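You operate a simulated robot arm through the tools that you are given. There is no shell and no other tool. Be economical: measure what you need, move in short steps, check, and stop when the job is done.

Carry out the task below with a simulated robot arm. There is one attempt and no reset: what you move stays moved.

TASK
Close up the strainer and refill the line.
Fine: cap on, red latch shut, then teal lever open; shut the bleed cock once water runs from it.

It is judged by the outcome, as a careful person would: the job done as asked, and still so three seconds after it is handed in. It fails if anything else is knocked over, pushed out of place, dropped, spilled or broken. Lids that push on must go on centred and level and be pressed home; caps that screw on are set level and turned clockwise until they are tight.

THE ROBOT
A 7-joint arm with a two-finger parallel gripper, fixed in place. Base frame: the origin is at the foot of the arm, x ahead of it, y to its left, z up. Readings come in mm, degrees, newtons and seconds.
With the tool pointing down near the work surface it reaches from about 260 to 720 mm from the base axis. Its first joint turns from -115.0 to 115.0 degrees. Payload 3.91 kg.
The tool frame sits at the grasp point between the pads (the TCP): z along the fingers, y along the line on which they close. The tips reach 30 mm beyond it. Largest opening 110 mm; finger width 20, thickness 10; the body of the gripper, 48 by 112 mm, starts 55 mm behind the TCP.
Orientation is that of the tool frame in the base frame, as a unit quaternion [w, x, y, z]. With the fingers straight down and closing along the base's y, the tool's x points along the base's -x, its y along +y and its z along -z.

THE INTERFACE
- The arm moves only by the tool servo_tool. Its argument "plan" is a list of rows, each a list of 7 numbers: the shift along the tool's x, y, z in units of 40 mm (1.0 is 40 mm), then the turn, a rotation vector about the tool's x, y, z in units of 4 degrees (1.0 is 4 degrees), then the closure in counts, from 0 (fully open) to 255 (shut). In form: [[dx, dy, dz, wx, wy, wz, grip], ...]. A call has 1 to 20 rows; each row shifts and turns the commanded pose from where the row before left it, along the tool's axes as they then stand. A call with a number of a shift or a turn outside -1 to 1 is refused whole. Rows are played at 5 a second. More than 50 mm and 8.6 degrees between two rows, or a gripper value outside its range, and nothing of the call is played. A pose out of reach is approached as far as the arm can. The call stops where the force on the tool passes 80 N (or 10 N more than at its start, if that is more) or the arm is blocked; 0.2 s more then pass. Each finger travels about 108 mm/s and halts on what it meets, pressing with about 25 N; the grip force reading is that of the motor and also rises with nothing between the fingers. The clock runs only during rows and for 0.2 s after the last one: add rows that do not move to give the fingers time. The reply holds the time, the measured pose of the TCP, the force on the tool along the base axes, the opening and the grip force, in the units named above and with some noise, with the torque about the TCP (base axes, N m) and any sound that the robot's microphone picked up.
- Cameras (640 x 400 px; columns grow to the right, rows downward): "scene" is fixed at [50.1, -498.5, 1887.6]; the picture's right is [0.85, -0.53, 0.00], its down [-0.26, -0.42, -0.87] and it looks along [0.46, 0.74, -0.49] (base axes); focal length 334 px, centre (320, 200). "wrist" rides on the gripper at [72, 17, -103] in the tool frame; the picture's right is [-0.23, 0.97, 0.00], its down [-0.76, -0.18, -0.62] and it looks along [-0.61, -0.14, 0.78] (tool axes); focal length 222 px, centre (320, 200). There is no depth. A picture from a camera that has moved, and an enlarged one, comes with that camera's place and axes in the base frame and with its lens.
- capture(camera): a new picture of that camera. No time passes.
- lift_body(by): slides the trunk up (or, below 0, down) by that many mm; the arm rides with it, the base frame stays. It gives what a move gives, with no picture.
- zoom(camera, box): a new picture of the part [left, top, right, bottom] of that camera's present view, enlarged. No time passes.
- hand_in(): hands the job in; it is judged then, once.

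Work in short steps. Places have to be worked out from the pictures, the camera data and where the tool is seen: move nearer, look again, correct. Check each grasp and each placing, and mend what went wrong. You have 120 turns and 68 pictures in all, those below and enlarged ones among them. Open the gripper and draw the arm clear of the work before you hand the job in, unless the task says otherwise; then end with one line.

The tools are called after "Request:" as name(argument=value, ...) on one line, values as JSON. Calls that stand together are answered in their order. servo_tool: Moves the arm, as the interface text tells. Its arguments: {"type":"object","properties":{"plan":{"type":"array"}},"required":["plan"]} The other tools are called the same way: lift_body (by) slides the trunk up or down; capture (camera) takes a picture; zoom (camera, box) takes an enlarged picture of a part of a camera's view; hand_in () hands the job in.

At the start:

```text
clock: 0.0
ee_pos: [385.3, 99.6, 1599.5]
tcp_rot: [0.0, -0.001, 1.0, 0.0]
contact_force: [0.1, -0.6, 0.4]
wrist_torque: [0.02, 0.02, 0.02]
finger_gap: 109.8
grip_force: 0.1
trunk travel left (down, up): [-925.0, 65.0]
```

scene: 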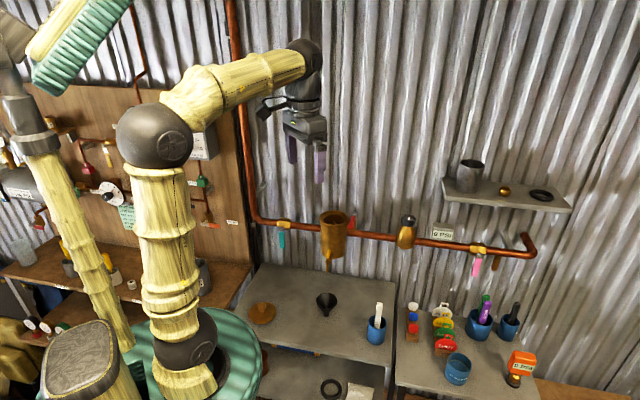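
wrist: 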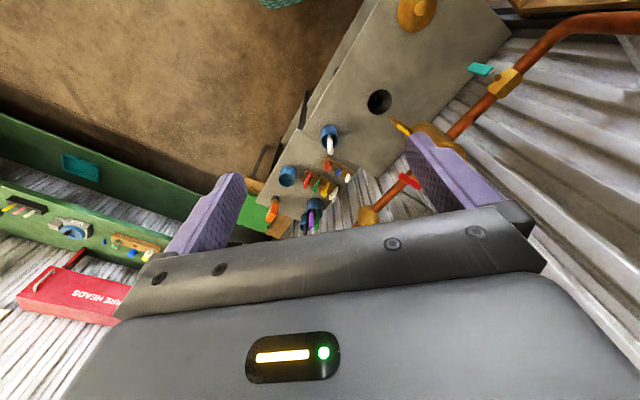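

I start by looking closely at the strainer and bench in the scene view.

Request:
zoom(camera="scene", box=[260, 190, 420, 290])

Request:
zoom(camera="scene", box=[230, 250, 400, 356])

Request:
zoom(camera="scene", box=[390, 210, 550, 310])

```text
4.00 times, centred on (340, 240) of scene
camera zoom: at [50.1, -498.5, 1887.6], right [0.85, -0.53, 0.0], down [-0.26, -0.42, -0.87], along [0.46, 0.74, -0.49], focal length 1334 px, centre (240, 40)
```

zoom: 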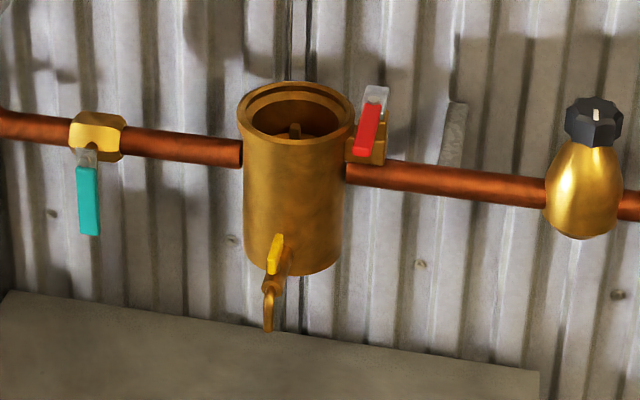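

```text
3.76 times, centred on (315, 303) of scene
camera zoom: at [50.1, -498.5, 1887.6], right [0.85, -0.53, 0.0], down [-0.26, -0.42, -0.87], along [0.46, 0.74, -0.49], focal length 1256 px, centre (339, -188)
```

zoom: 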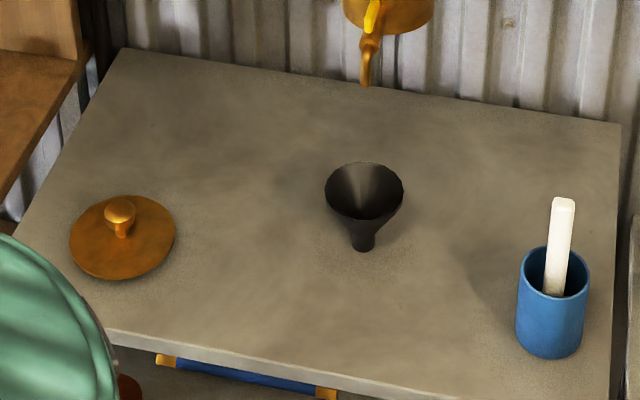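

```text
4.00 times, centred on (470, 260) of scene
camera zoom: at [50.1, -498.5, 1887.6], right [0.85, -0.53, 0.0], down [-0.26, -0.42, -0.87], along [0.46, 0.74, -0.49], focal length 1334 px, centre (-280, -40)
```

zoom: 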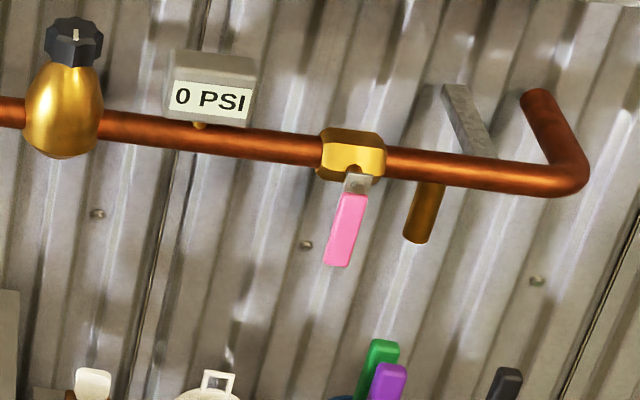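

Rough triangulation: cap ≈ (345, 384, 885) on the bench, strainer around (600, 300, 1240). I lower the trunk partway and look from the wrist for a second baseline.

Request:
lift_body(by=-200)

Request:
capture(camera="wrist")

```text
clock: 2.2
ee_pos: [387.2, 98.3, 1400.8]
tcp_rot: [0.0, 0.0, 1.0, 0.0]
contact_force: [0.3, 0.3, -0.4]
wrist_torque: [-0.02, 0.0, 0.0]
finger_gap: 110.1
grip_force: 0.0
trunk travel left (down, up): [-725.0, 265.0]
```

```text
62 pictures are left
camera wrist: at [314.2, 116.1, 1504.4], right [0.23, 0.97, 0.0], down [0.76, -0.18, 0.62], along [0.61, -0.14, -0.78], focal length 222 px, centre (320, 200)
```

wrist: 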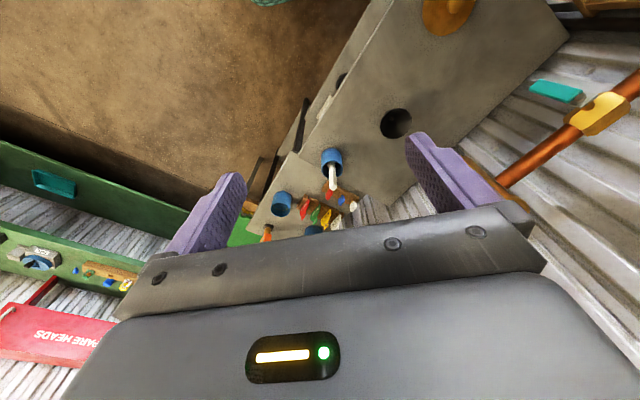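

Teal valve ≈ (510, 490, 1170); pipe runs at 45° (x+y≈1000), strainer axis ≈ (628, 335), top ≈ 1240. I move above the cap and yaw 45° to face the wall.

Request:
servo_tool(plan=[[0.13, 0.9, 0, 0, 0, 0, 0], [0.13, 0.9, 0, 0, 0, 0, 0], [0.13, 0.9, 0, 0, 0, 0, 0], [0.13, 0.9, 0, 0, 0, 0, 0], [0.13, 0.9, 0, 0, 0, 0, 0], [0.13, 0.9, 0, 0, 0, 0, 0], [0.13, 0.9, 0, 0, 0, 0, 0], [0.13, 0.7, 0, 0, 0, 0, 0], [0, 0, 0, 0, 0, -1, 0], [0, 0, 0, 0, 0, -1, 0], [0, 0, 0, 0, 0, -1, 0], [0, 0, 0, 0, 0, -1, 0], [0, 0, 0, 0, 0, -1, 0], [0, 0, 0, 0, 0, -1, 0], [0, 0, 0, 0, 0, -1, 0], [0, 0, 0, 0, 0, -1, 0], [0, 0, 0, 0, 0, -1, 0], [0, 0, 0, 0, 0, -1, 0], [0, 0, 0, 0, 0, -1, 0], [0, 0, 0, 0, 0, -0.25, 0]])

Request:
lift_body(by=-200)

Request:
capture(camera="wrist")

```text
clock: 6.4
ee_pos: [345.0, 378.8, 1398.8]
tcp_rot: [0.0, -0.383, 0.924, 0.0]
contact_force: [-0.3, -0.5, -0.5]
wrist_torque: [0.0, 0.02, 0.02]
finger_gap: 109.9
grip_force: 0.0
trunk travel left (down, up): [-725.0, 265.0]
```

```text
clock: 8.5
ee_pos: [344.8, 378.1, 1200.9]
tcp_rot: [0.001, -0.384, 0.923, 0.0]
contact_force: [0.0, -0.4, -0.2]
wrist_torque: [-0.02, 0.02, 0.01]
finger_gap: 110.3
grip_force: 0.0
trunk travel left (down, up): [-525.0, 465.0]
```

```text
61 pictures are left
camera wrist: at [281.6, 339.5, 1304.4], right [-0.53, 0.85, 0.0], down [0.66, 0.41, 0.62], along [0.53, 0.33, -0.78], focal length 222 px, centre (320, 200)
```

wrist: 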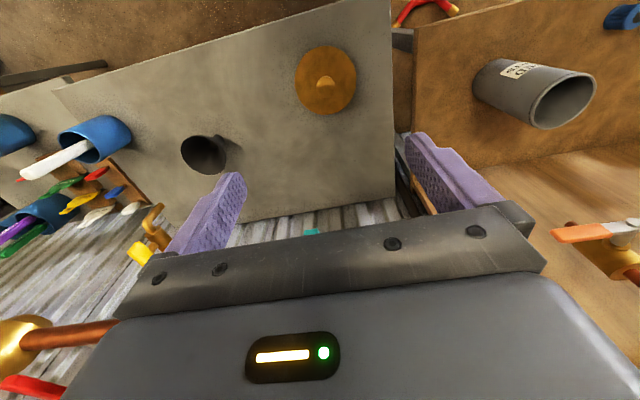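

Cap at ≈ (342, 387, ~885) directly under the tool. I lower by 180 mm and look again.

Request:
lift_body(by=-180)

Request:
capture(camera="wrist")

```text
clock: 10.5
ee_pos: [343.3, 378.4, 1020.7]
tcp_rot: [0.0, -0.384, 0.923, 0.0]
contact_force: [0.0, 0.7, 0.2]
wrist_torque: [0.01, 0.02, 0.0]
finger_gap: 110.1
grip_force: 0.1
trunk travel left (down, up): [-345.0, 645.0]
```

```text
60 pictures are left
camera wrist: at [281.6, 339.5, 1124.4], right [-0.53, 0.85, 0.0], down [0.66, 0.41, 0.62], along [0.53, 0.33, -0.78], focal length 222 px, centre (320, 200)
```

wrist: 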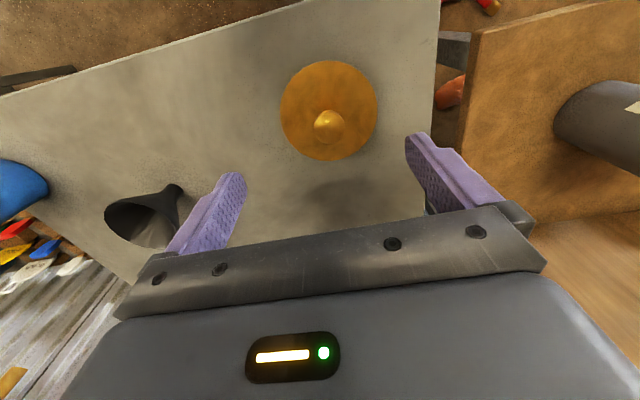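

Cap centre ≈ (346, 390), top maybe ~860–885. Small lateral correction, then down 80 mm.

Request:
servo_tool(plan=[[-0.25, 0.18, 0, 0, 0, 0, 0], [0, 0, 0, 0, 0, 0, 0]])

Request:
lift_body(by=-80)

Request:
capture(camera="wrist")

```text
clock: 11.1
ee_pos: [345.7, 391.5, 1021.1]
tcp_rot: [0.0, -0.383, 0.924, 0.001]
contact_force: [0.5, -0.2, 0.7]
wrist_torque: [0.01, 0.01, 0.0]
finger_gap: 110.0
grip_force: 0.0
trunk travel left (down, up): [-345.0, 645.0]
```

```text
clock: 12.3
ee_pos: [345.8, 390.3, 940.1]
tcp_rot: [-0.001, -0.384, 0.923, 0.0]
contact_force: [0.6, -0.2, -0.2]
wrist_torque: [0.03, -0.02, 0.02]
finger_gap: 109.7
grip_force: 0.1
trunk travel left (down, up): [-265.0, 725.0]
```

```text
59 pictures are left
camera wrist: at [283.5, 351.7, 1044.8], right [-0.53, 0.85, 0.0], down [0.66, 0.41, 0.62], along [0.53, 0.33, -0.78], focal length 222 px, centre (320, 200)
```

wrist: 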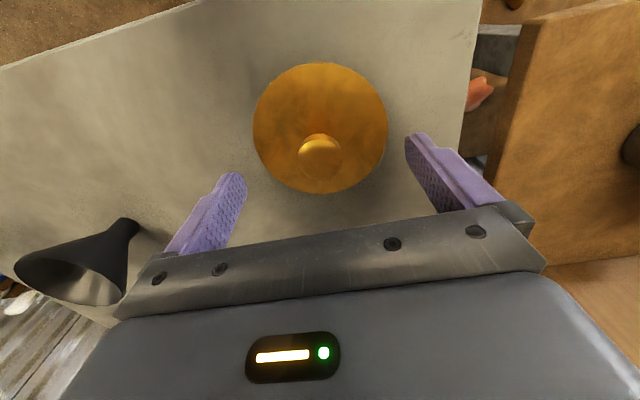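

Cap is centred under the tool; knob top ≈ 900, disk ≈ 855. I descend 40 mm with the fingers straddling the knob, watching force.

Request:
servo_tool(plan=[[0, 0, 0.35, 0, 0, 0, 0], [0, 0, 0.35, 0, 0, 0, 0], [0, 0, 0.3, 0, 0, 0, 0], [0, 0, 0, 0, 0, 0, 0]])

Request:
capture(camera="wrist")

Request:
zoom(camera="scene", box=[200, 250, 340, 340])

```text
clock: 13.3
ee_pos: [345.5, 389.9, 901.4]
tcp_rot: [-0.001, -0.384, 0.924, 0.0]
contact_force: [-0.1, -0.5, -0.9]
wrist_torque: [0.01, 0.0, 0.01]
finger_gap: 109.9
grip_force: 0.1
trunk travel left (down, up): [-265.0, 725.0]
```

```text
58 pictures are left
camera wrist: at [282.9, 351.7, 1004.3], right [-0.53, 0.85, 0.0], down [0.66, 0.41, 0.62], along [0.53, 0.33, -0.78], focal length 222 px, centre (320, 200)
```

wrist: 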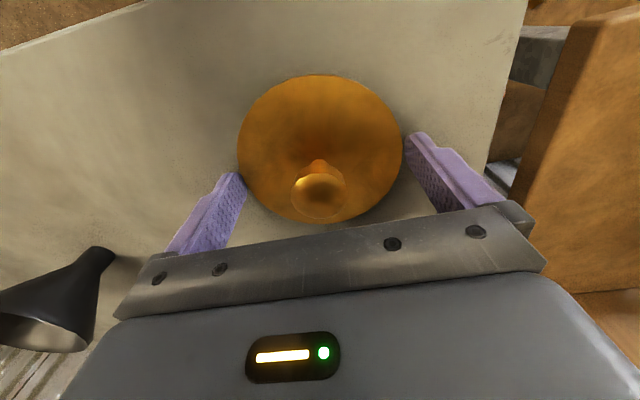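

```text
4.44 times, centred on (270, 295) of scene
camera zoom: at [50.1, -498.5, 1887.6], right [0.85, -0.53, 0.0], down [-0.26, -0.42, -0.87], along [0.46, 0.74, -0.49], focal length 1483 px, centre (542, -222)
```

zoom: 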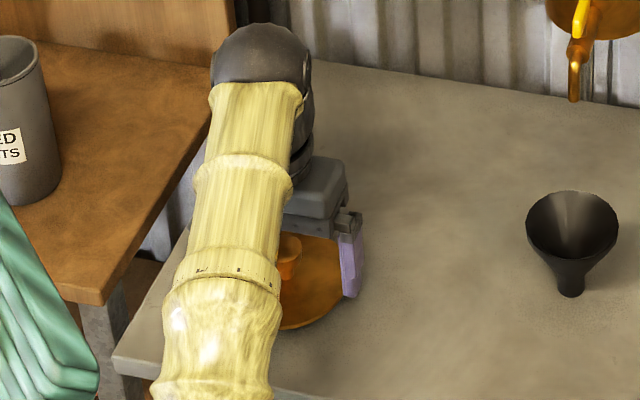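

Disk top ≈ 850, knob top ≈ 898. I go down 12 mm more and close on the knob.

Request:
servo_tool(plan=[[0, 0, 0.3, 0, 0, 0, 0], [0, 0, 0, 0, 0, 0, 0], [0, 0, 0, 0, 0, 0, 255], [0, 0, 0, 0, 0, 0, 255], [0, 0, 0, 0, 0, 0, 255], [0, 0, 0, 0, 0, 0, 255]])

Request:
capture(camera="wrist")

```text
clock: 14.7
ee_pos: [345.0, 391.2, 890.8]
tcp_rot: [0.002, -0.383, 0.924, 0.001]
contact_force: [5.4, 7.2, 26.9]
wrist_torque: [-0.4, -0.38, -0.08]
finger_gap: 107.3
grip_force: 25.2
trunk travel left (down, up): [-265.0, 725.0]
```

```text
56 pictures are left
camera wrist: at [282.4, 351.4, 993.8], right [-0.53, 0.85, 0.0], down [0.66, 0.41, 0.63], along [0.53, 0.33, -0.78], focal length 222 px, centre (320, 200)
```

wrist: 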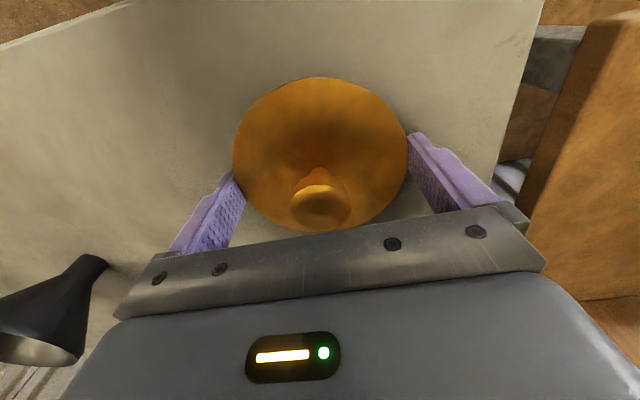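

Fingers met the cap's rim (gap 107 mm, 27 N up), so the disk is higher/wider than judged. I reopen, rise 14 mm and then close.

Request:
servo_tool(plan=[[0, 0, 0, 0, 0, 0, 0], [0, 0, -0.15, 0, 0, 0, 0], [0, 0, -0.2, 0, 0, 0, 0], [0, 0, 0, 0, 0, 0, 0]])

Request:
capture(camera="wrist")

```text
clock: 15.7
ee_pos: [346.4, 388.9, 903.9]
tcp_rot: [-0.001, -0.384, 0.923, -0.001]
contact_force: [0.7, 0.5, -0.3]
wrist_torque: [0.01, -0.02, -0.01]
finger_gap: 109.9
grip_force: 0.1
trunk travel left (down, up): [-265.0, 725.0]
```

```text
55 pictures are left
camera wrist: at [283.6, 351.8, 1006.3], right [-0.53, 0.85, 0.0], down [0.66, 0.41, 0.62], along [0.53, 0.33, -0.78], focal length 222 px, centre (320, 200)
```

wrist: 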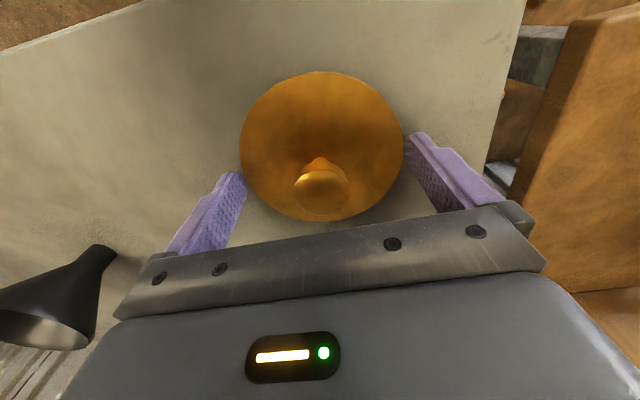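

Now close gradually at this height.

Request:
servo_tool(plan=[[0, 0, 0, 0, 0, 0, 60], [0, 0, 0, 0, 0, 0, 120], [0, 0, 0, 0, 0, 0, 170], [0, 0, 0, 0, 0, 0, 255], [0, 0, 0, 0, 0, 0, 255], [0, 0, 0, 0, 0, 0, 255]])

Request:
capture(camera="wrist")

```text
clock: 17.1
ee_pos: [346.0, 391.1, 902.5]
tcp_rot: [0.001, -0.384, 0.923, 0.0]
contact_force: [-0.3, -0.4, 0.1]
wrist_torque: [-0.01, -0.02, 0.0]
finger_gap: 106.7
grip_force: 24.9
trunk travel left (down, up): [-265.0, 725.0]
```

```text
54 pictures are left
camera wrist: at [283.7, 351.7, 1006.6], right [-0.53, 0.85, 0.0], down [0.66, 0.41, 0.62], along [0.53, 0.33, -0.78], focal length 222 px, centre (320, 200)
```

wrist: 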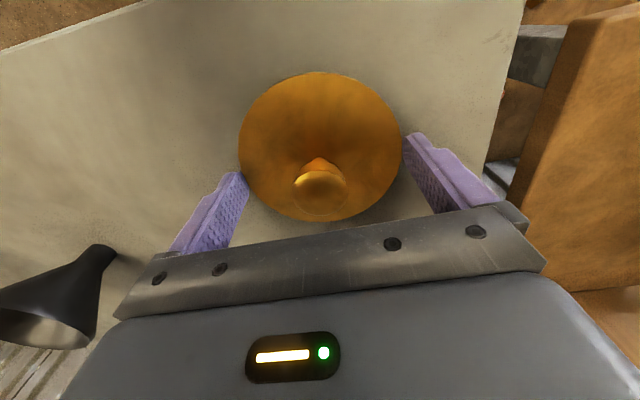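

Still the rim (Ø≈107), so the disk top is ≈ 873 and the bench ≈ 861. Reopen, rise to TCP ≈ 911, and close on the knob.

Request:
servo_tool(plan=[[0, 0, 0, 0, 0, 0, 0], [0, 0, -0.22, 0, 0, 0, 0], [0, 0, 0, 0, 0, 0, 0], [0, 0, 0, 0, 0, 0, 60], [0, 0, 0, 0, 0, 0, 120], [0, 0, 0, 0, 0, 0, 170], [0, 0, 0, 0, 0, 0, 255], [0, 0, 0, 0, 0, 0, 255], [0, 0, 0, 0, 0, 0, 255]])

Request:
capture(camera="wrist")

```text
clock: 19.1
ee_pos: [347.7, 390.6, 911.6]
tcp_rot: [0.0, -0.383, 0.924, 0.0]
contact_force: [-0.6, 1.2, 1.0]
wrist_torque: [0.0, 0.02, 0.01]
finger_gap: 31.3
grip_force: 24.4
trunk travel left (down, up): [-265.0, 725.0]
```

```text
53 pictures are left
camera wrist: at [284.0, 351.9, 1015.3], right [-0.53, 0.85, 0.0], down [0.66, 0.41, 0.62], along [0.53, 0.33, -0.78], focal length 222 px, centre (320, 200)
```

wrist: 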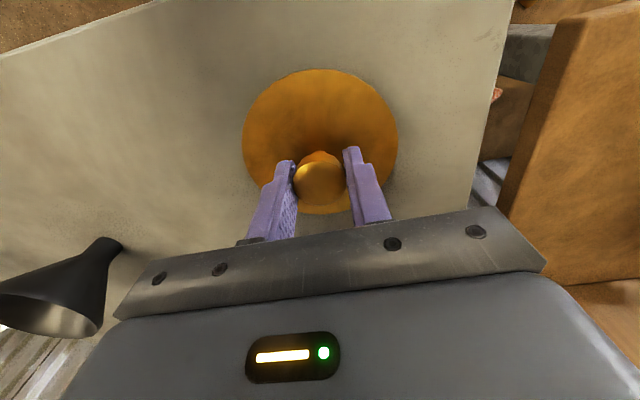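

Knob is held (31 mm). I lift 60 mm to check the hold, and look.

Request:
lift_body(by=60)

Request:
capture(camera="wrist")

Request:
zoom(camera="scene", box=[200, 230, 340, 320])

```text
clock: 20.1
ee_pos: [347.2, 391.8, 971.4]
tcp_rot: [0.0, -0.383, 0.924, 0.0]
contact_force: [0.2, 0.2, -3.0]
wrist_torque: [0.03, 0.0, 0.0]
finger_gap: 31.3
grip_force: 25.1
trunk travel left (down, up): [-325.0, 665.0]
```

```text
52 pictures are left
camera wrist: at [284.2, 352.1, 1075.2], right [-0.53, 0.85, 0.0], down [0.66, 0.41, 0.62], along [0.53, 0.33, -0.78], focal length 222 px, centre (320, 200)
```

wrist: 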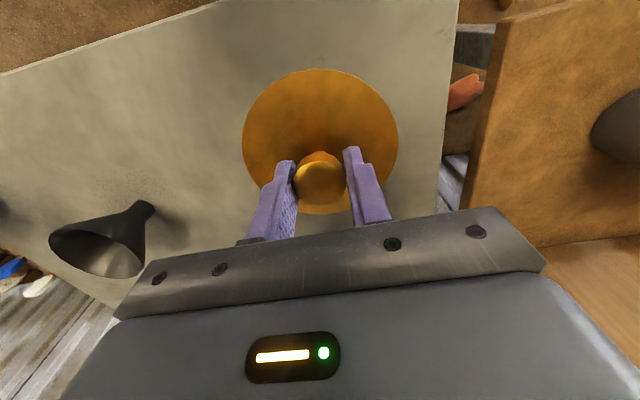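

```text
4.44 times, centred on (270, 275) of scene
camera zoom: at [50.1, -498.5, 1887.6], right [0.85, -0.53, 0.0], down [-0.26, -0.42, -0.87], along [0.46, 0.74, -0.49], focal length 1483 px, centre (542, -133)
```

zoom: 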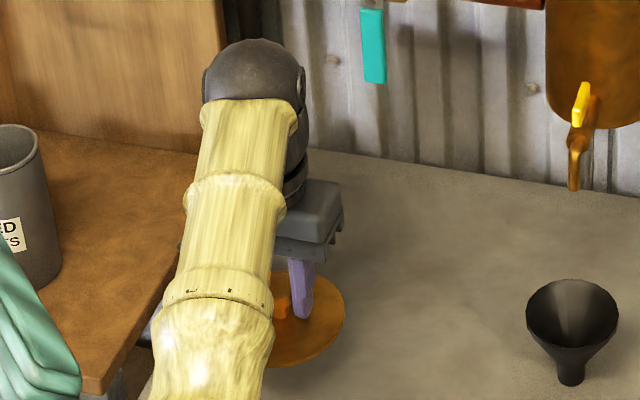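

Held securely and level. I raise 380 mm to z≈1350 and move to in front of the strainer at about (540, 250).

Request:
lift_body(by=380)

Request:
servo_tool(plan=[[-0.15, -0.98, 0, 0, 0, 0, 255], [-0.15, -0.98, 0, 0, 0, 0, 255], [-0.15, -0.98, 0, 0, 0, 0, 255], [-0.15, -0.98, 0, 0, 0, 0, 255], [-0.15, -0.98, 0, 0, 0, 0, 255], [-0.15, -0.98, 0, 0, 0, 0, 255], [0, 0, 0, 0, 0, 0, 255]])

Request:
capture(camera="wrist")

Request:
capture(camera="scene")

```text
clock: 23.8
ee_pos: [346.0, 391.5, 1351.2]
tcp_rot: [0.0, -0.383, 0.924, 0.0]
contact_force: [0.0, -0.8, -2.5]
wrist_torque: [-0.01, 0.03, 0.01]
finger_gap: 31.2
grip_force: 25.0
trunk travel left (down, up): [-705.0, 285.0]
```

```text
clock: 25.4
ee_pos: [537.5, 250.6, 1353.3]
tcp_rot: [0.001, -0.384, 0.923, 0.0]
contact_force: [0.5, -0.3, -1.2]
wrist_torque: [0.0, -0.02, 0.0]
finger_gap: 31.4
grip_force: 25.5
trunk travel left (down, up): [-705.0, 285.0]
```

```text
50 pictures are left
camera wrist: at [473.9, 211.7, 1456.9], right [-0.53, 0.85, 0.0], down [0.66, 0.41, 0.62], along [0.53, 0.33, -0.78], focal length 222 px, centre (320, 200)
```

wrist: 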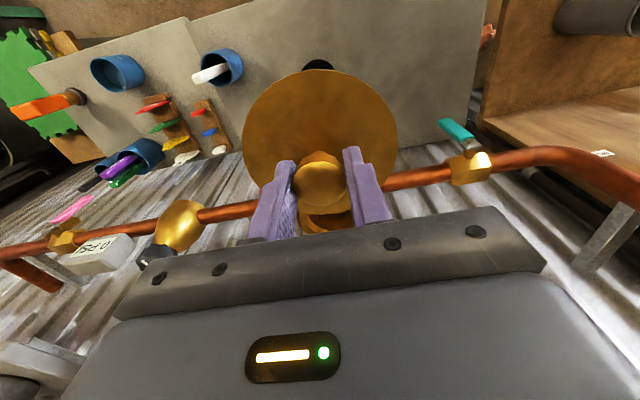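

```text
49 pictures are left
```

scene: 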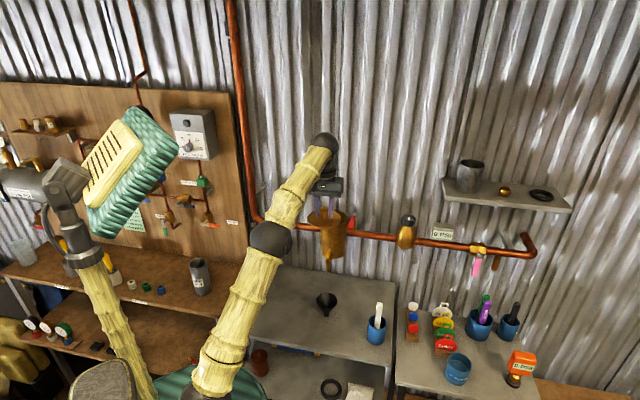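

The strainer opening is glimpsed behind the cap. I sidestep to the left along the pipe so the wrist camera can see the opening beside the cap.

Request:
servo_tool(plan=[[-0.9, 0.95, 0, 0, 0, 0, 255], [-0.9, 0.95, 0, 0, 0, 0, 255], [-0.9, 0.95, 0, 0, 0, 0, 255], [0, 0, 0, 0, 0, 0, 255]])

Request:
capture(camera="wrist")

```text
refused: row 1 steps farther than a row can; nothing moved
```

```text
48 pictures are left
camera wrist: at [473.9, 211.7, 1456.9], right [-0.53, 0.85, 0.0], down [0.66, 0.41, 0.62], along [0.53, 0.33, -0.78], focal length 222 px, centre (320, 200)
```

wrist: 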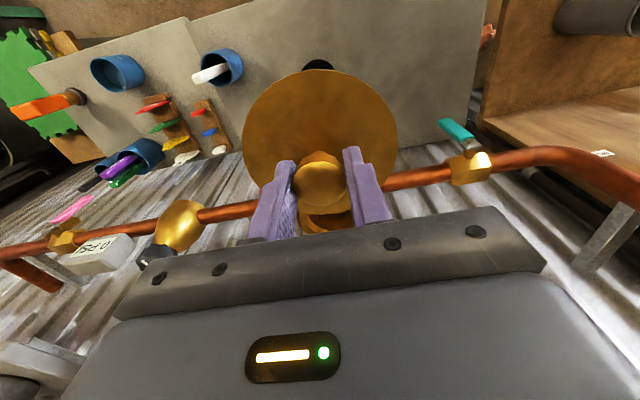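

The step was too long per row; I repeat it with smaller rows.

Request:
servo_tool(plan=[[-0.68, 0.72, 0, 0, 0, 0, 255], [-0.68, 0.72, 0, 0, 0, 0, 255], [-0.68, 0.72, 0, 0, 0, 0, 255], [-0.68, 0.72, 0, 0, 0, 0, 255], [0, 0, 0, 0, 0, 0, 255]])

Request:
capture(camera="wrist")

```text
clock: 26.6
ee_pos: [509.4, 344.4, 1330.7]
tcp_rot: [0.002, -0.384, 0.923, -0.001]
contact_force: [0.3, 0.4, -2.7]
wrist_torque: [-0.01, 0.0, -0.01]
finger_gap: 31.5
grip_force: 25.3
out of reach, approached as far as the arm can: row 1, 2, 3, 4
trunk travel left (down, up): [-705.0, 285.0]
```

```text
47 pictures are left
camera wrist: at [447.3, 306.2, 1434.7], right [-0.53, 0.85, 0.0], down [0.66, 0.41, 0.62], along [0.53, 0.33, -0.78], focal length 222 px, centre (320, 200)
```

wrist: 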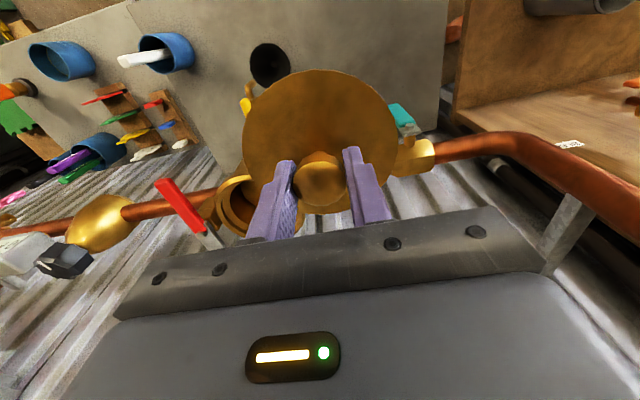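

Reach is limited with the arm this high relative to the trunk. I raise the trunk 200 mm and lower the tool by as much relative to it.

Request:
lift_body(by=200)

Request:
servo_tool(plan=[[0, 0, 0.9, 0, 0, 0, 255], [0, 0, 0.9, 0, 0, 0, 255], [0, 0, 0.9, 0, 0, 0, 255], [0, 0, 0.9, 0, 0, 0, 255], [0, 0, 0.5, 0, 0, 0, 255], [0, 0, 0, 0, 0, 0, 255]])

```text
clock: 28.8
ee_pos: [510.9, 342.4, 1531.5]
tcp_rot: [0.001, -0.384, 0.923, 0.0]
contact_force: [0.3, 0.1, -3.3]
wrist_torque: [-0.01, 0.0, 0.0]
finger_gap: 31.3
grip_force: 25.7
trunk travel left (down, up): [-905.0, 85.0]
```

```text
clock: 30.1
ee_pos: [511.4, 343.8, 1365.2]
tcp_rot: [0.002, -0.383, 0.924, 0.001]
contact_force: [0.2, -1.1, -2.9]
wrist_torque: [-0.02, 0.02, -0.02]
finger_gap: 31.3
grip_force: 24.9
trunk travel left (down, up): [-905.0, 85.0]
```

Now sidestep to about (524, 421) for a view of the opening and latch.

Request:
servo_tool(plan=[[-0.8, 0.56, 0, 0, 0, 0, 255], [-0.8, 0.56, 0, 0, 0, 0, 255], [0, 0, 0, 0, 0, 0, 255]])

Request:
capture(camera="wrist")

```text
clock: 30.9
ee_pos: [523.9, 421.0, 1367.3]
tcp_rot: [0.001, -0.383, 0.924, 0.0]
contact_force: [-0.1, -0.5, -2.0]
wrist_torque: [-0.04, 0.02, -0.01]
finger_gap: 31.3
grip_force: 25.2
trunk travel left (down, up): [-905.0, 85.0]
```

```text
46 pictures are left
camera wrist: at [461.4, 381.5, 1471.0], right [-0.53, 0.85, 0.0], down [0.66, 0.41, 0.62], along [0.53, 0.33, -0.78], focal length 222 px, centre (320, 200)
```

wrist: 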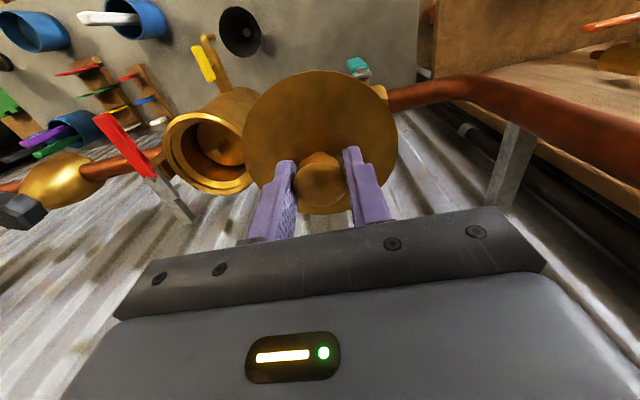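

Request:
zoom(camera="wrist", box=[80, 20, 272, 220])

```text
2.00 times, centred on (176, 120) of wrist
camera zoom: at [461.4, 381.5, 1471.0], right [-0.53, 0.85, 0.0], down [0.66, 0.41, 0.62], along [0.53, 0.33, -0.78], focal length 444 px, centre (608, 360)
```

zoom: 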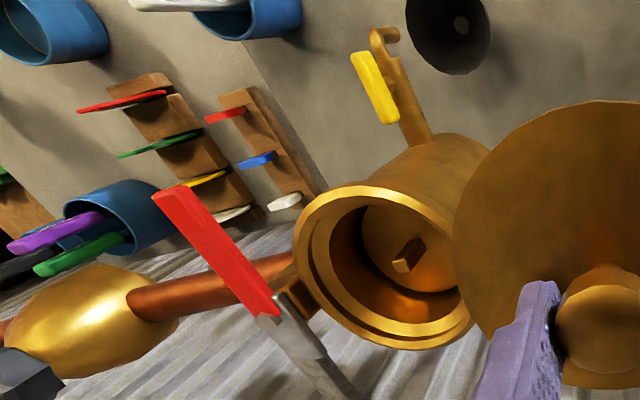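

Triangulation gives the strainer axis ≈ (628, 334), rim ≈ 1242; the latch lever lies horizontally at z≈1254, pivot near (675, 292). The cap is centred on the TCP. I move above the strainer at this height.

Request:
servo_tool(plan=[[-0.08, -0.85, 0, 0, 0, 0, 255], [-0.08, -0.85, 0, 0, 0, 0, 255], [-0.08, -0.85, 0, 0, 0, 0, 255], [-0.06, -0.83, 0, 0, 0, 0, 255], [0, 0, 0, 0, 0, 0, 255], [0, 0, 0, 0, 0, 0, 255]])

Request:
capture(camera="wrist")

Request:
zoom(camera="scene", box=[260, 160, 420, 260])

```text
clock: 32.4
ee_pos: [624.7, 332.0, 1366.5]
tcp_rot: [0.001, -0.384, 0.923, 0.0]
contact_force: [-0.6, 0.1, -2.8]
wrist_torque: [-0.03, 0.0, -0.01]
finger_gap: 31.2
grip_force: 24.5
out of reach, approached as far as the arm can: row 4
trunk travel left (down, up): [-905.0, 85.0]
```

```text
44 pictures are left
camera wrist: at [562.8, 291.5, 1470.4], right [-0.53, 0.85, 0.0], down [0.66, 0.41, 0.62], along [0.53, 0.33, -0.78], focal length 222 px, centre (320, 200)
```

wrist: 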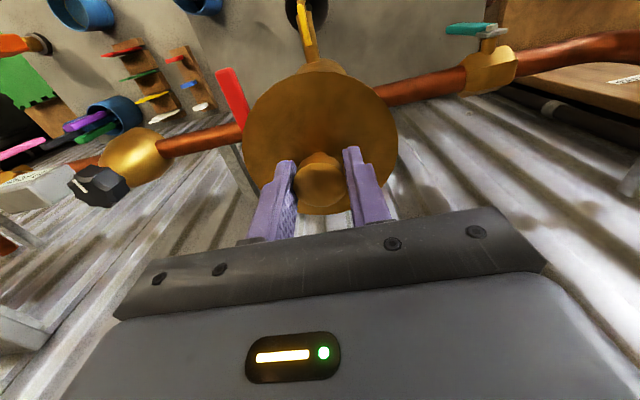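

```text
4.00 times, centred on (340, 210) of scene
camera zoom: at [50.1, -498.5, 1887.6], right [0.85, -0.53, 0.0], down [-0.26, -0.42, -0.87], along [0.46, 0.74, -0.49], focal length 1334 px, centre (240, 160)
```

zoom: 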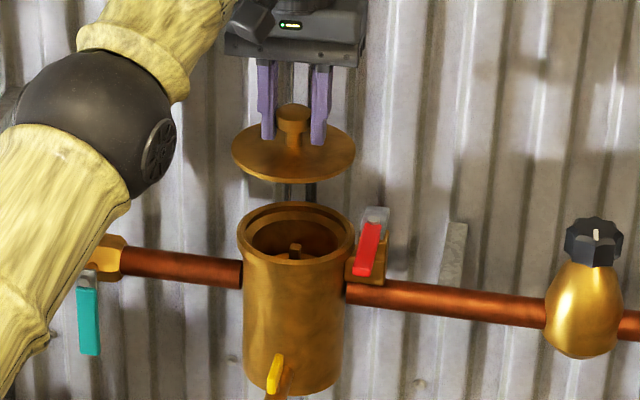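

Near the reach limit up here, but it improves lower down. I raise the trunk 60 and lower the tool relative to it to z≈1315, then trim laterally.

Request:
lift_body(by=60)

Request:
servo_tool(plan=[[0, 0, 0.9, 0, 0, 0, 255], [0, 0, 0.9, 0, 0, 0, 255], [0, 0, 0.9, 0, 0, 0, 255], [-0.08, -0.05, 0, 0, 0, 0, 255], [0, 0, 0, 0, 0, 0, 255]])

Request:
zoom(camera="scene", box=[285, 180, 385, 242])

Request:
capture(camera="wrist")

```text
clock: 33.4
ee_pos: [626.6, 331.5, 1426.4]
tcp_rot: [0.0, -0.383, 0.924, 0.0]
contact_force: [0.1, 0.3, -2.6]
wrist_torque: [0.0, 0.0, -0.02]
finger_gap: 31.4
grip_force: 25.0
trunk travel left (down, up): [-965.0, 25.0]
```

```text
clock: 34.5
ee_pos: [628.0, 332.2, 1316.9]
tcp_rot: [0.002, -0.384, 0.923, 0.0]
contact_force: [0.6, 1.2, -2.7]
wrist_torque: [-0.03, -0.02, -0.01]
finger_gap: 31.4
grip_force: 25.0
trunk travel left (down, up): [-965.0, 25.0]
```

```text
6.40 times, centred on (335, 211) of scene
camera zoom: at [50.1, -498.5, 1887.6], right [0.85, -0.53, 0.0], down [-0.26, -0.42, -0.87], along [0.46, 0.74, -0.49], focal length 2135 px, centre (224, 130)
```

zoom: 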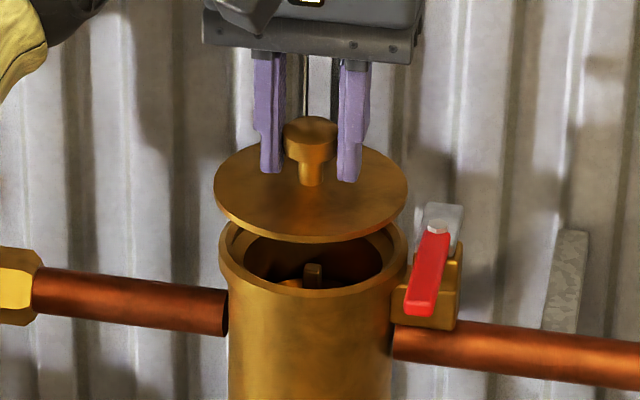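

```text
41 pictures are left
camera wrist: at [566.2, 294.2, 1421.0], right [-0.53, 0.85, 0.0], down [0.66, 0.41, 0.62], along [0.53, 0.33, -0.78], focal length 222 px, centre (320, 200)
```

wrist: 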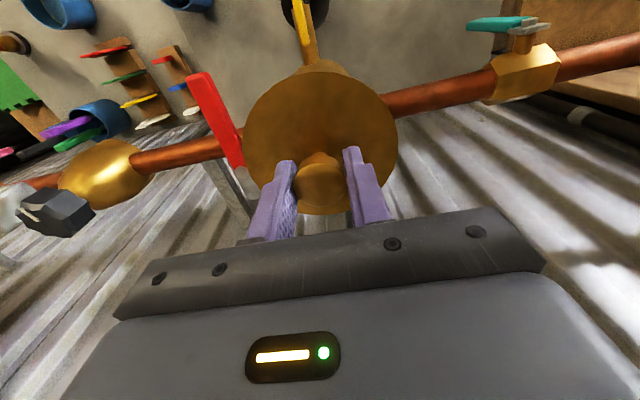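

Cap and rim line up laterally within ~1–2 mm in the scene view. I check the fore-aft alignment in an enlarged wrist view.

Request:
zoom(camera="wrist", box=[180, 30, 420, 180])

```text
2.67 times, centred on (300, 105) of wrist
camera zoom: at [566.2, 294.2, 1421.0], right [-0.53, 0.85, 0.0], down [0.66, 0.41, 0.62], along [0.53, 0.33, -0.78], focal length 592 px, centre (373, 453)
```

zoom: 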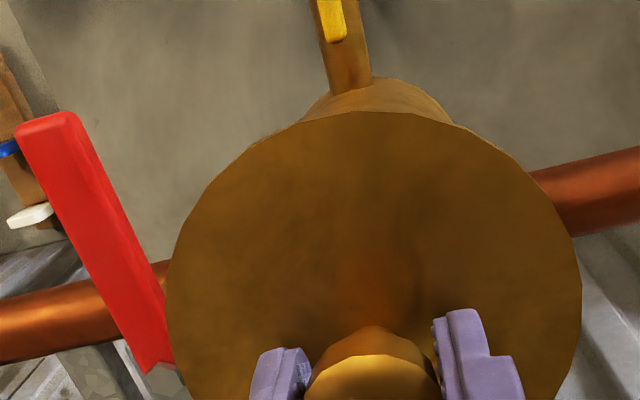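

Alignment looks right within a few mm; I trim 3 mm wallward and descend 18 mm, checking force.

Request:
servo_tool(plan=[[-0.07, 0, 0, 0, 0, 0, 255], [0, 0, 0.25, 0, 0, 0, 255], [0, 0, 0.2, 0, 0, 0, 255], [0, 0, 0, 0, 0, 0, 255]])

Request:
zoom(camera="scene", box=[295, 190, 375, 240])

```text
clock: 35.5
ee_pos: [630.4, 334.2, 1299.4]
tcp_rot: [0.001, -0.383, 0.924, 0.0]
contact_force: [-0.3, 0.9, -3.0]
wrist_torque: [-0.01, -0.01, 0.0]
finger_gap: 31.4
grip_force: 25.3
trunk travel left (down, up): [-965.0, 25.0]
```

```text
8.00 times, centred on (335, 215) of scene
camera zoom: at [50.1, -498.5, 1887.6], right [0.85, -0.53, 0.0], down [-0.26, -0.42, -0.87], along [0.46, 0.74, -0.49], focal length 2669 px, centre (200, 80)
```

zoom: 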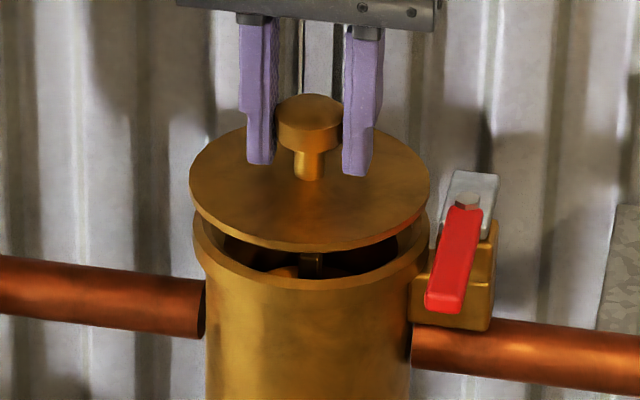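

Still well centred. I descend in small steps until contact.

Request:
servo_tool(plan=[[0, 0, 0.1, 0, 0, 0, 255], [0, 0, 0.1, 0, 0, 0, 255], [0, 0, 0, 0, 0, 0, 255]])

Request:
zoom(camera="scene", box=[295, 190, 375, 240])

```text
clock: 36.4
ee_pos: [629.8, 335.4, 1292.8]
tcp_rot: [0.001, -0.383, 0.924, 0.0]
contact_force: [0.6, -0.4, -2.7]
wrist_torque: [0.01, -0.02, -0.02]
finger_gap: 31.2
grip_force: 25.3
trunk travel left (down, up): [-965.0, 25.0]
```

```text
8.00 times, centred on (335, 215) of scene
camera zoom: at [50.1, -498.5, 1887.6], right [0.85, -0.53, 0.0], down [-0.26, -0.42, -0.87], along [0.46, 0.74, -0.49], focal length 2669 px, centre (200, 80)
```

zoom: 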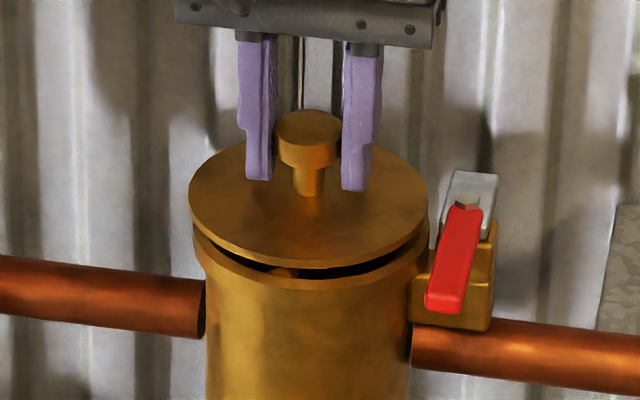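

No contact yet, ~8 mm gap left. Continue in small steps.

Request:
servo_tool(plan=[[0, 0, 0.08, 0, 0, 0, 255], [0, 0, 0.08, 0, 0, 0, 255], [0, 0, 0, 0, 0, 0, 255]])

Request:
zoom(camera="scene", box=[295, 190, 375, 240])

```text
clock: 37.1
ee_pos: [629.6, 333.9, 1286.1]
tcp_rot: [0.0, -0.384, 0.923, 0.0]
contact_force: [0.7, 1.1, -0.7]
wrist_torque: [-0.05, 0.03, 0.03]
finger_gap: 31.5
grip_force: 24.6
trunk travel left (down, up): [-965.0, 25.0]
```

```text
8.00 times, centred on (335, 215) of scene
camera zoom: at [50.1, -498.5, 1887.6], right [0.85, -0.53, 0.0], down [-0.26, -0.42, -0.87], along [0.46, 0.74, -0.49], focal length 2669 px, centre (200, 80)
```

zoom: 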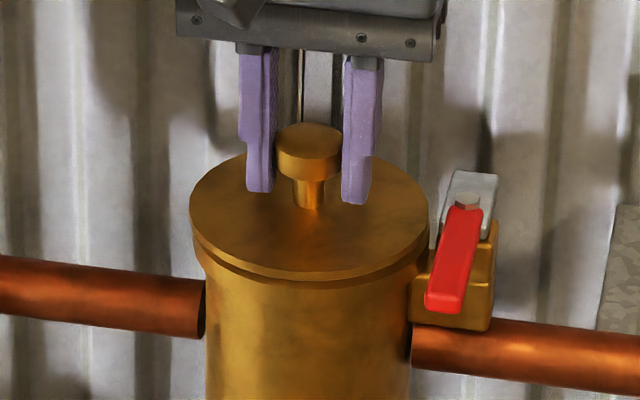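

The gap is nearly closed and the load is lightening. I press down a few mm more.

Request:
servo_tool(plan=[[0, 0, 0.05, 0, 0, 0, 255], [0, 0, 0.05, 0, 0, 0, 255], [0, 0, 0, 0, 0, 0, 255]])

```text
clock: 38.0
ee_pos: [629.9, 335.8, 1282.9]
tcp_rot: [0.003, -0.384, 0.923, 0.0]
contact_force: [5.1, 4.6, 16.1]
wrist_torque: [-0.17, 0.11, 0.0]
finger_gap: 31.4
grip_force: 24.8
trunk travel left (down, up): [-965.0, 25.0]
```

Contact is on the robot-side edge (torque and lateral force), so the cap must go slightly wallward. I lift slightly, shift 1.5 mm and press again.

Request:
servo_tool(plan=[[0, 0, -0.08, 0, 0, 0, 255], [-0.05, 0, 0, 0, 0, 0, 255], [0, 0, 0.05, 0, 0, 0, 255], [0, 0, 0.05, 0, 0, 0, 255], [0, 0, 0, 0, 0, 0, 255]])

```text
clock: 39.1
ee_pos: [630.3, 335.3, 1282.5]
tcp_rot: [0.002, -0.383, 0.924, -0.001]
contact_force: [-0.5, 0.2, 10.8]
wrist_torque: [-0.33, 0.3, 0.03]
finger_gap: 31.2
grip_force: 24.7
trunk travel left (down, up): [-965.0, 25.0]
```

Request:
servo_tool(plan=[[-0.04, 0, 0, 0, 0, 0, 255], [0, 0, 0.04, 0, 0, 0, 255], [0, 0, 0, 0, 0, 0, 255]])

Request:
zoom(camera="scene", box=[295, 190, 375, 240])

```text
clock: 40.0
ee_pos: [631.6, 336.2, 1280.7]
tcp_rot: [0.002, -0.384, 0.923, 0.001]
contact_force: [0.1, 0.4, 12.5]
wrist_torque: [-0.36, 0.37, -0.02]
finger_gap: 31.0
grip_force: 25.1
trunk travel left (down, up): [-965.0, 25.0]
```

```text
8.00 times, centred on (335, 215) of scene
camera zoom: at [50.1, -498.5, 1887.6], right [0.85, -0.53, 0.0], down [-0.26, -0.42, -0.87], along [0.46, 0.74, -0.49], focal length 2669 px, centre (200, 80)
```

zoom: 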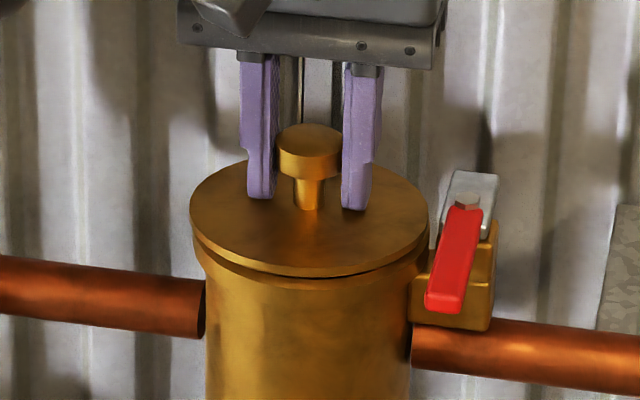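

The cap is resting on the robot-side rim edge and the fingers slid down the knob. I lift a little, shift 3 mm more wallward and lower gently.

Request:
servo_tool(plan=[[0, 0, -0.12, 0, 0, 0, 255], [-0.08, 0, 0, 0, 0, 0, 255], [0, 0, 0.06, 0, 0, 0, 255], [0, 0, 0.06, 0, 0, 0, 255], [0, 0, 0, 0, 0, 0, 255]])

```text
clock: 41.1
ee_pos: [633.8, 339.6, 1279.5]
tcp_rot: [0.001, -0.383, 0.924, 0.0]
contact_force: [-0.5, -0.4, -2.0]
wrist_torque: [0.03, -0.02, 0.0]
finger_gap: 30.8
grip_force: 25.0
trunk travel left (down, up): [-965.0, 25.0]
```

Contact is gone at the same height – it appears to be entering. Continue down.

Request:
servo_tool(plan=[[0, 0, 0.05, 0, 0, 0, 255], [0, 0, 0.05, 0, 0, 0, 255], [0, 0, 0, 0, 0, 0, 255]])

Request:
zoom(camera="scene", box=[295, 190, 375, 240])

```text
clock: 42.0
ee_pos: [634.8, 340.5, 1277.5]
tcp_rot: [0.002, -0.383, 0.924, 0.002]
contact_force: [1.6, 2.4, 6.7]
wrist_torque: [0.44, -0.37, 0.0]
finger_gap: 31.0
grip_force: 25.4
trunk travel left (down, up): [-965.0, 25.0]
```

```text
8.00 times, centred on (335, 215) of scene
camera zoom: at [50.1, -498.5, 1887.6], right [0.85, -0.53, 0.0], down [-0.26, -0.42, -0.87], along [0.46, 0.74, -0.49], focal length 2669 px, centre (200, 80)
```

zoom: 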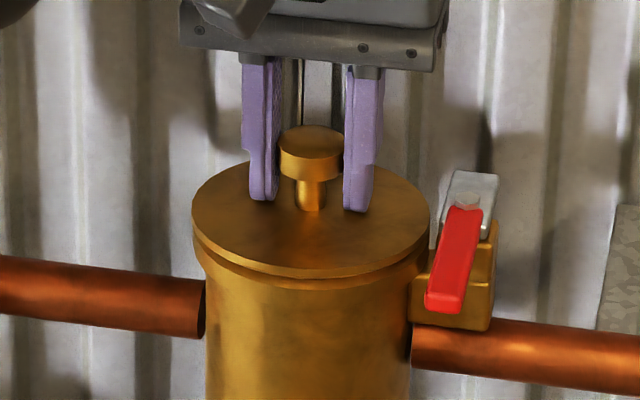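

Now the far edge touches (torque reversed): overshoot. I back off ~2.5 mm and lower.

Request:
servo_tool(plan=[[0, 0, -0.1, 0, 0, 0, 255], [0.06, 0, 0, 0, 0, 0, 255], [0, 0, 0.06, 0, 0, 0, 255], [0, 0, 0.06, 0, 0, 0, 255], [0, 0, 0.04, 0, 0, 0, 255], [0, 0, 0, 0, 0, 0, 255]])

```text
clock: 43.4
ee_pos: [633.1, 336.6, 1274.2]
tcp_rot: [0.001, -0.383, 0.924, 0.0]
contact_force: [1.8, 1.2, 9.5]
wrist_torque: [0.45, -0.48, -0.03]
finger_gap: 30.9
grip_force: 24.8
trunk travel left (down, up): [-965.0, 25.0]
```

Request:
zoom(camera="scene", box=[295, 190, 375, 240])

Request:
zoom(camera="wrist", box=[180, 40, 420, 190])

```text
8.00 times, centred on (335, 215) of scene
camera zoom: at [50.1, -498.5, 1887.6], right [0.85, -0.53, 0.0], down [-0.26, -0.42, -0.87], along [0.46, 0.74, -0.49], focal length 2669 px, centre (200, 80)
```

zoom: 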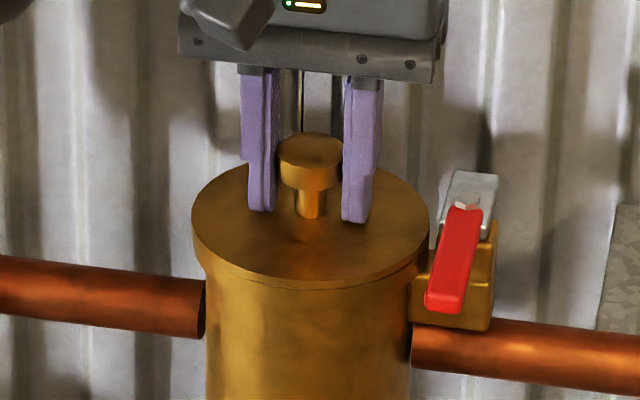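

```text
2.67 times, centred on (300, 115) of wrist
camera zoom: at [569.9, 297.2, 1378.1], right [-0.53, 0.85, 0.0], down [0.66, 0.41, 0.63], along [0.53, 0.33, -0.78], focal length 592 px, centre (373, 427)
```

zoom: 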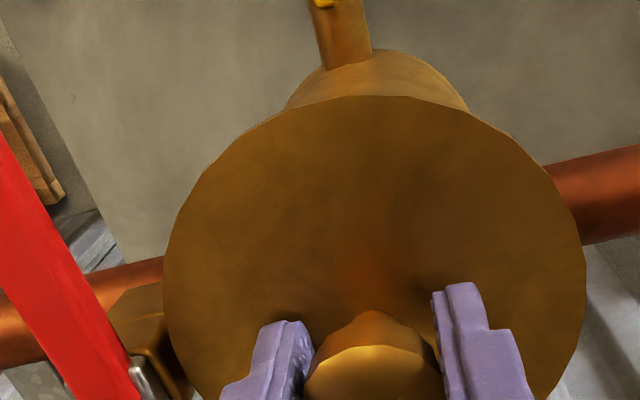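

The cap has dropped into the rim with no gap visible. I press further down to seat it.

Request:
servo_tool(plan=[[0, 0, 0.06, 0, 0, 0, 255], [0, 0, 0.06, 0, 0, 0, 255], [0, 0, 0, 0, 0, 0, 255]])

```text
clock: 44.1
ee_pos: [632.6, 336.3, 1273.5]
tcp_rot: [0.005, -0.383, 0.924, 0.001]
contact_force: [4.1, 0.2, 31.8]
wrist_torque: [-0.2, 0.42, -0.02]
finger_gap: 30.9
grip_force: 24.7
trunk travel left (down, up): [-965.0, 25.0]
```

32 N with no further travel: it bottoms. I release (partial opening, to stay clear of the latch), rise, and then look.

Request:
servo_tool(plan=[[0, 0, -0.06, 0, 0, 0, 255], [0, 0, 0, 0, 0, 0, 130], [0, 0, 0, 0, 0, 0, 130], [0, 0, -0.5, 0, 0, 0, 130], [0, 0, -0.5, 0, 0, 0, 130], [0, 0, -0.5, 0, 0, 0, 130], [0, 0, 0, 0, 0, 0, 130]])

Request:
zoom(camera="scene", box=[295, 190, 375, 240])

Request:
zoom(camera="wrist", box=[180, 40, 420, 190])

```text
clock: 45.8
ee_pos: [632.9, 338.4, 1331.2]
tcp_rot: [0.001, -0.384, 0.923, 0.0]
contact_force: [0.2, 0.2, 0.6]
wrist_torque: [-0.04, -0.01, -0.02]
finger_gap: 54.1
grip_force: 0.1
trunk travel left (down, up): [-965.0, 25.0]
```

```text
8.00 times, centred on (335, 215) of scene
camera zoom: at [50.1, -498.5, 1887.6], right [0.85, -0.53, 0.0], down [-0.26, -0.42, -0.87], along [0.46, 0.74, -0.49], focal length 2669 px, centre (200, 80)
```

zoom: 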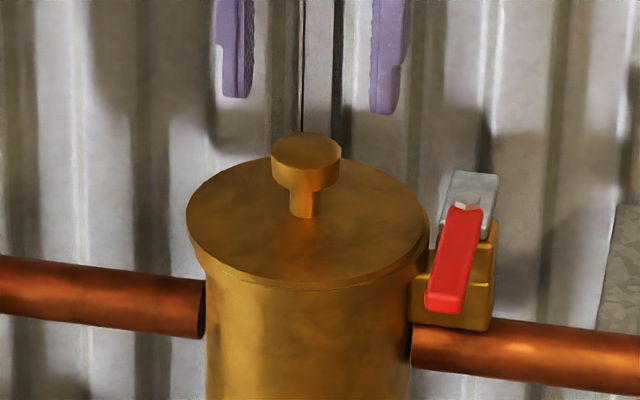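

```text
2.67 times, centred on (300, 115) of wrist
camera zoom: at [570.3, 298.9, 1434.4], right [-0.53, 0.85, 0.0], down [0.66, 0.41, 0.62], along [0.53, 0.33, -0.78], focal length 592 px, centre (373, 427)
```

zoom: 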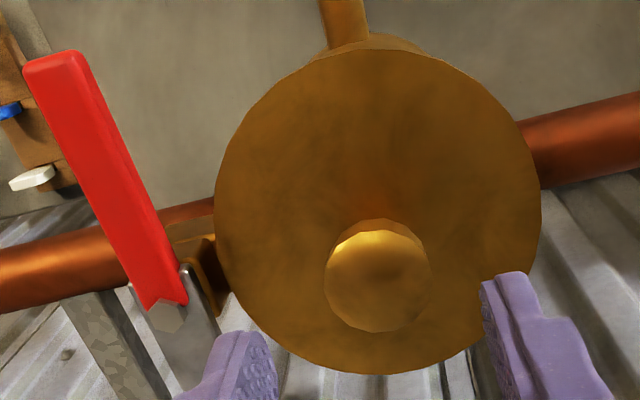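

The cap looks near seated but maybe slightly off level. I close the fingers and press straight down on the knob top.

Request:
servo_tool(plan=[[0.07, 0, 0, 0, 0, 0, 255], [0, 0, 0, 0, 0, 0, 255], [0, 0, 0, 0, 0, 0, 255], [0, 0, 0.2, 0, 0, 0, 255], [0, 0, 0.15, 0, 0, 0, 255], [0, 0, 0, 0, 0, 0, 255]])

Request:
zoom(camera="scene", box=[295, 190, 375, 240])

```text
clock: 47.1
ee_pos: [631.5, 335.3, 1316.1]
tcp_rot: [0.0, -0.383, 0.924, 0.0]
contact_force: [-0.2, -0.2, -0.1]
wrist_torque: [-0.01, 0.01, -0.02]
finger_gap: 0.0
grip_force: 24.7
trunk travel left (down, up): [-965.0, 25.0]
```

```text
8.00 times, centred on (335, 215) of scene
camera zoom: at [50.1, -498.5, 1887.6], right [0.85, -0.53, 0.0], down [-0.26, -0.42, -0.87], along [0.46, 0.74, -0.49], focal length 2669 px, centre (200, 80)
```

zoom: 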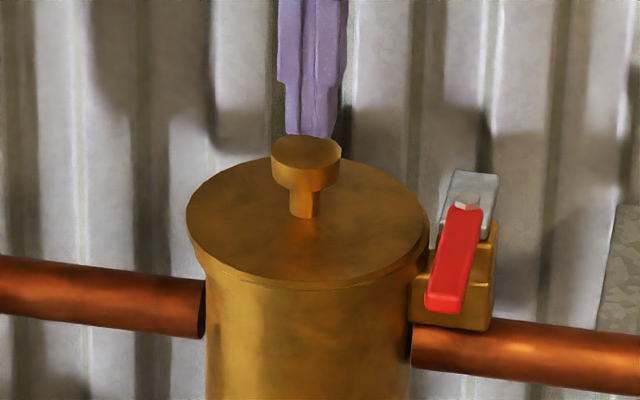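

Tips are ~3 mm to the right of the knob; I shift and press down.

Request:
servo_tool(plan=[[0.03, 0.08, 0, 0, 0, 0, 255], [0, 0, 0.1, 0, 0, 0, 255], [0, 0, 0.1, 0, 0, 0, 255], [0, 0, 0, 0, 0, 0, 255]])

```text
clock: 48.1
ee_pos: [628.2, 336.6, 1308.7]
tcp_rot: [0.001, -0.383, 0.924, 0.0]
contact_force: [-0.1, -0.6, 1.0]
wrist_torque: [-0.02, 0.04, -0.01]
finger_gap: 0.0
grip_force: 25.3
trunk travel left (down, up): [-965.0, 25.0]
```

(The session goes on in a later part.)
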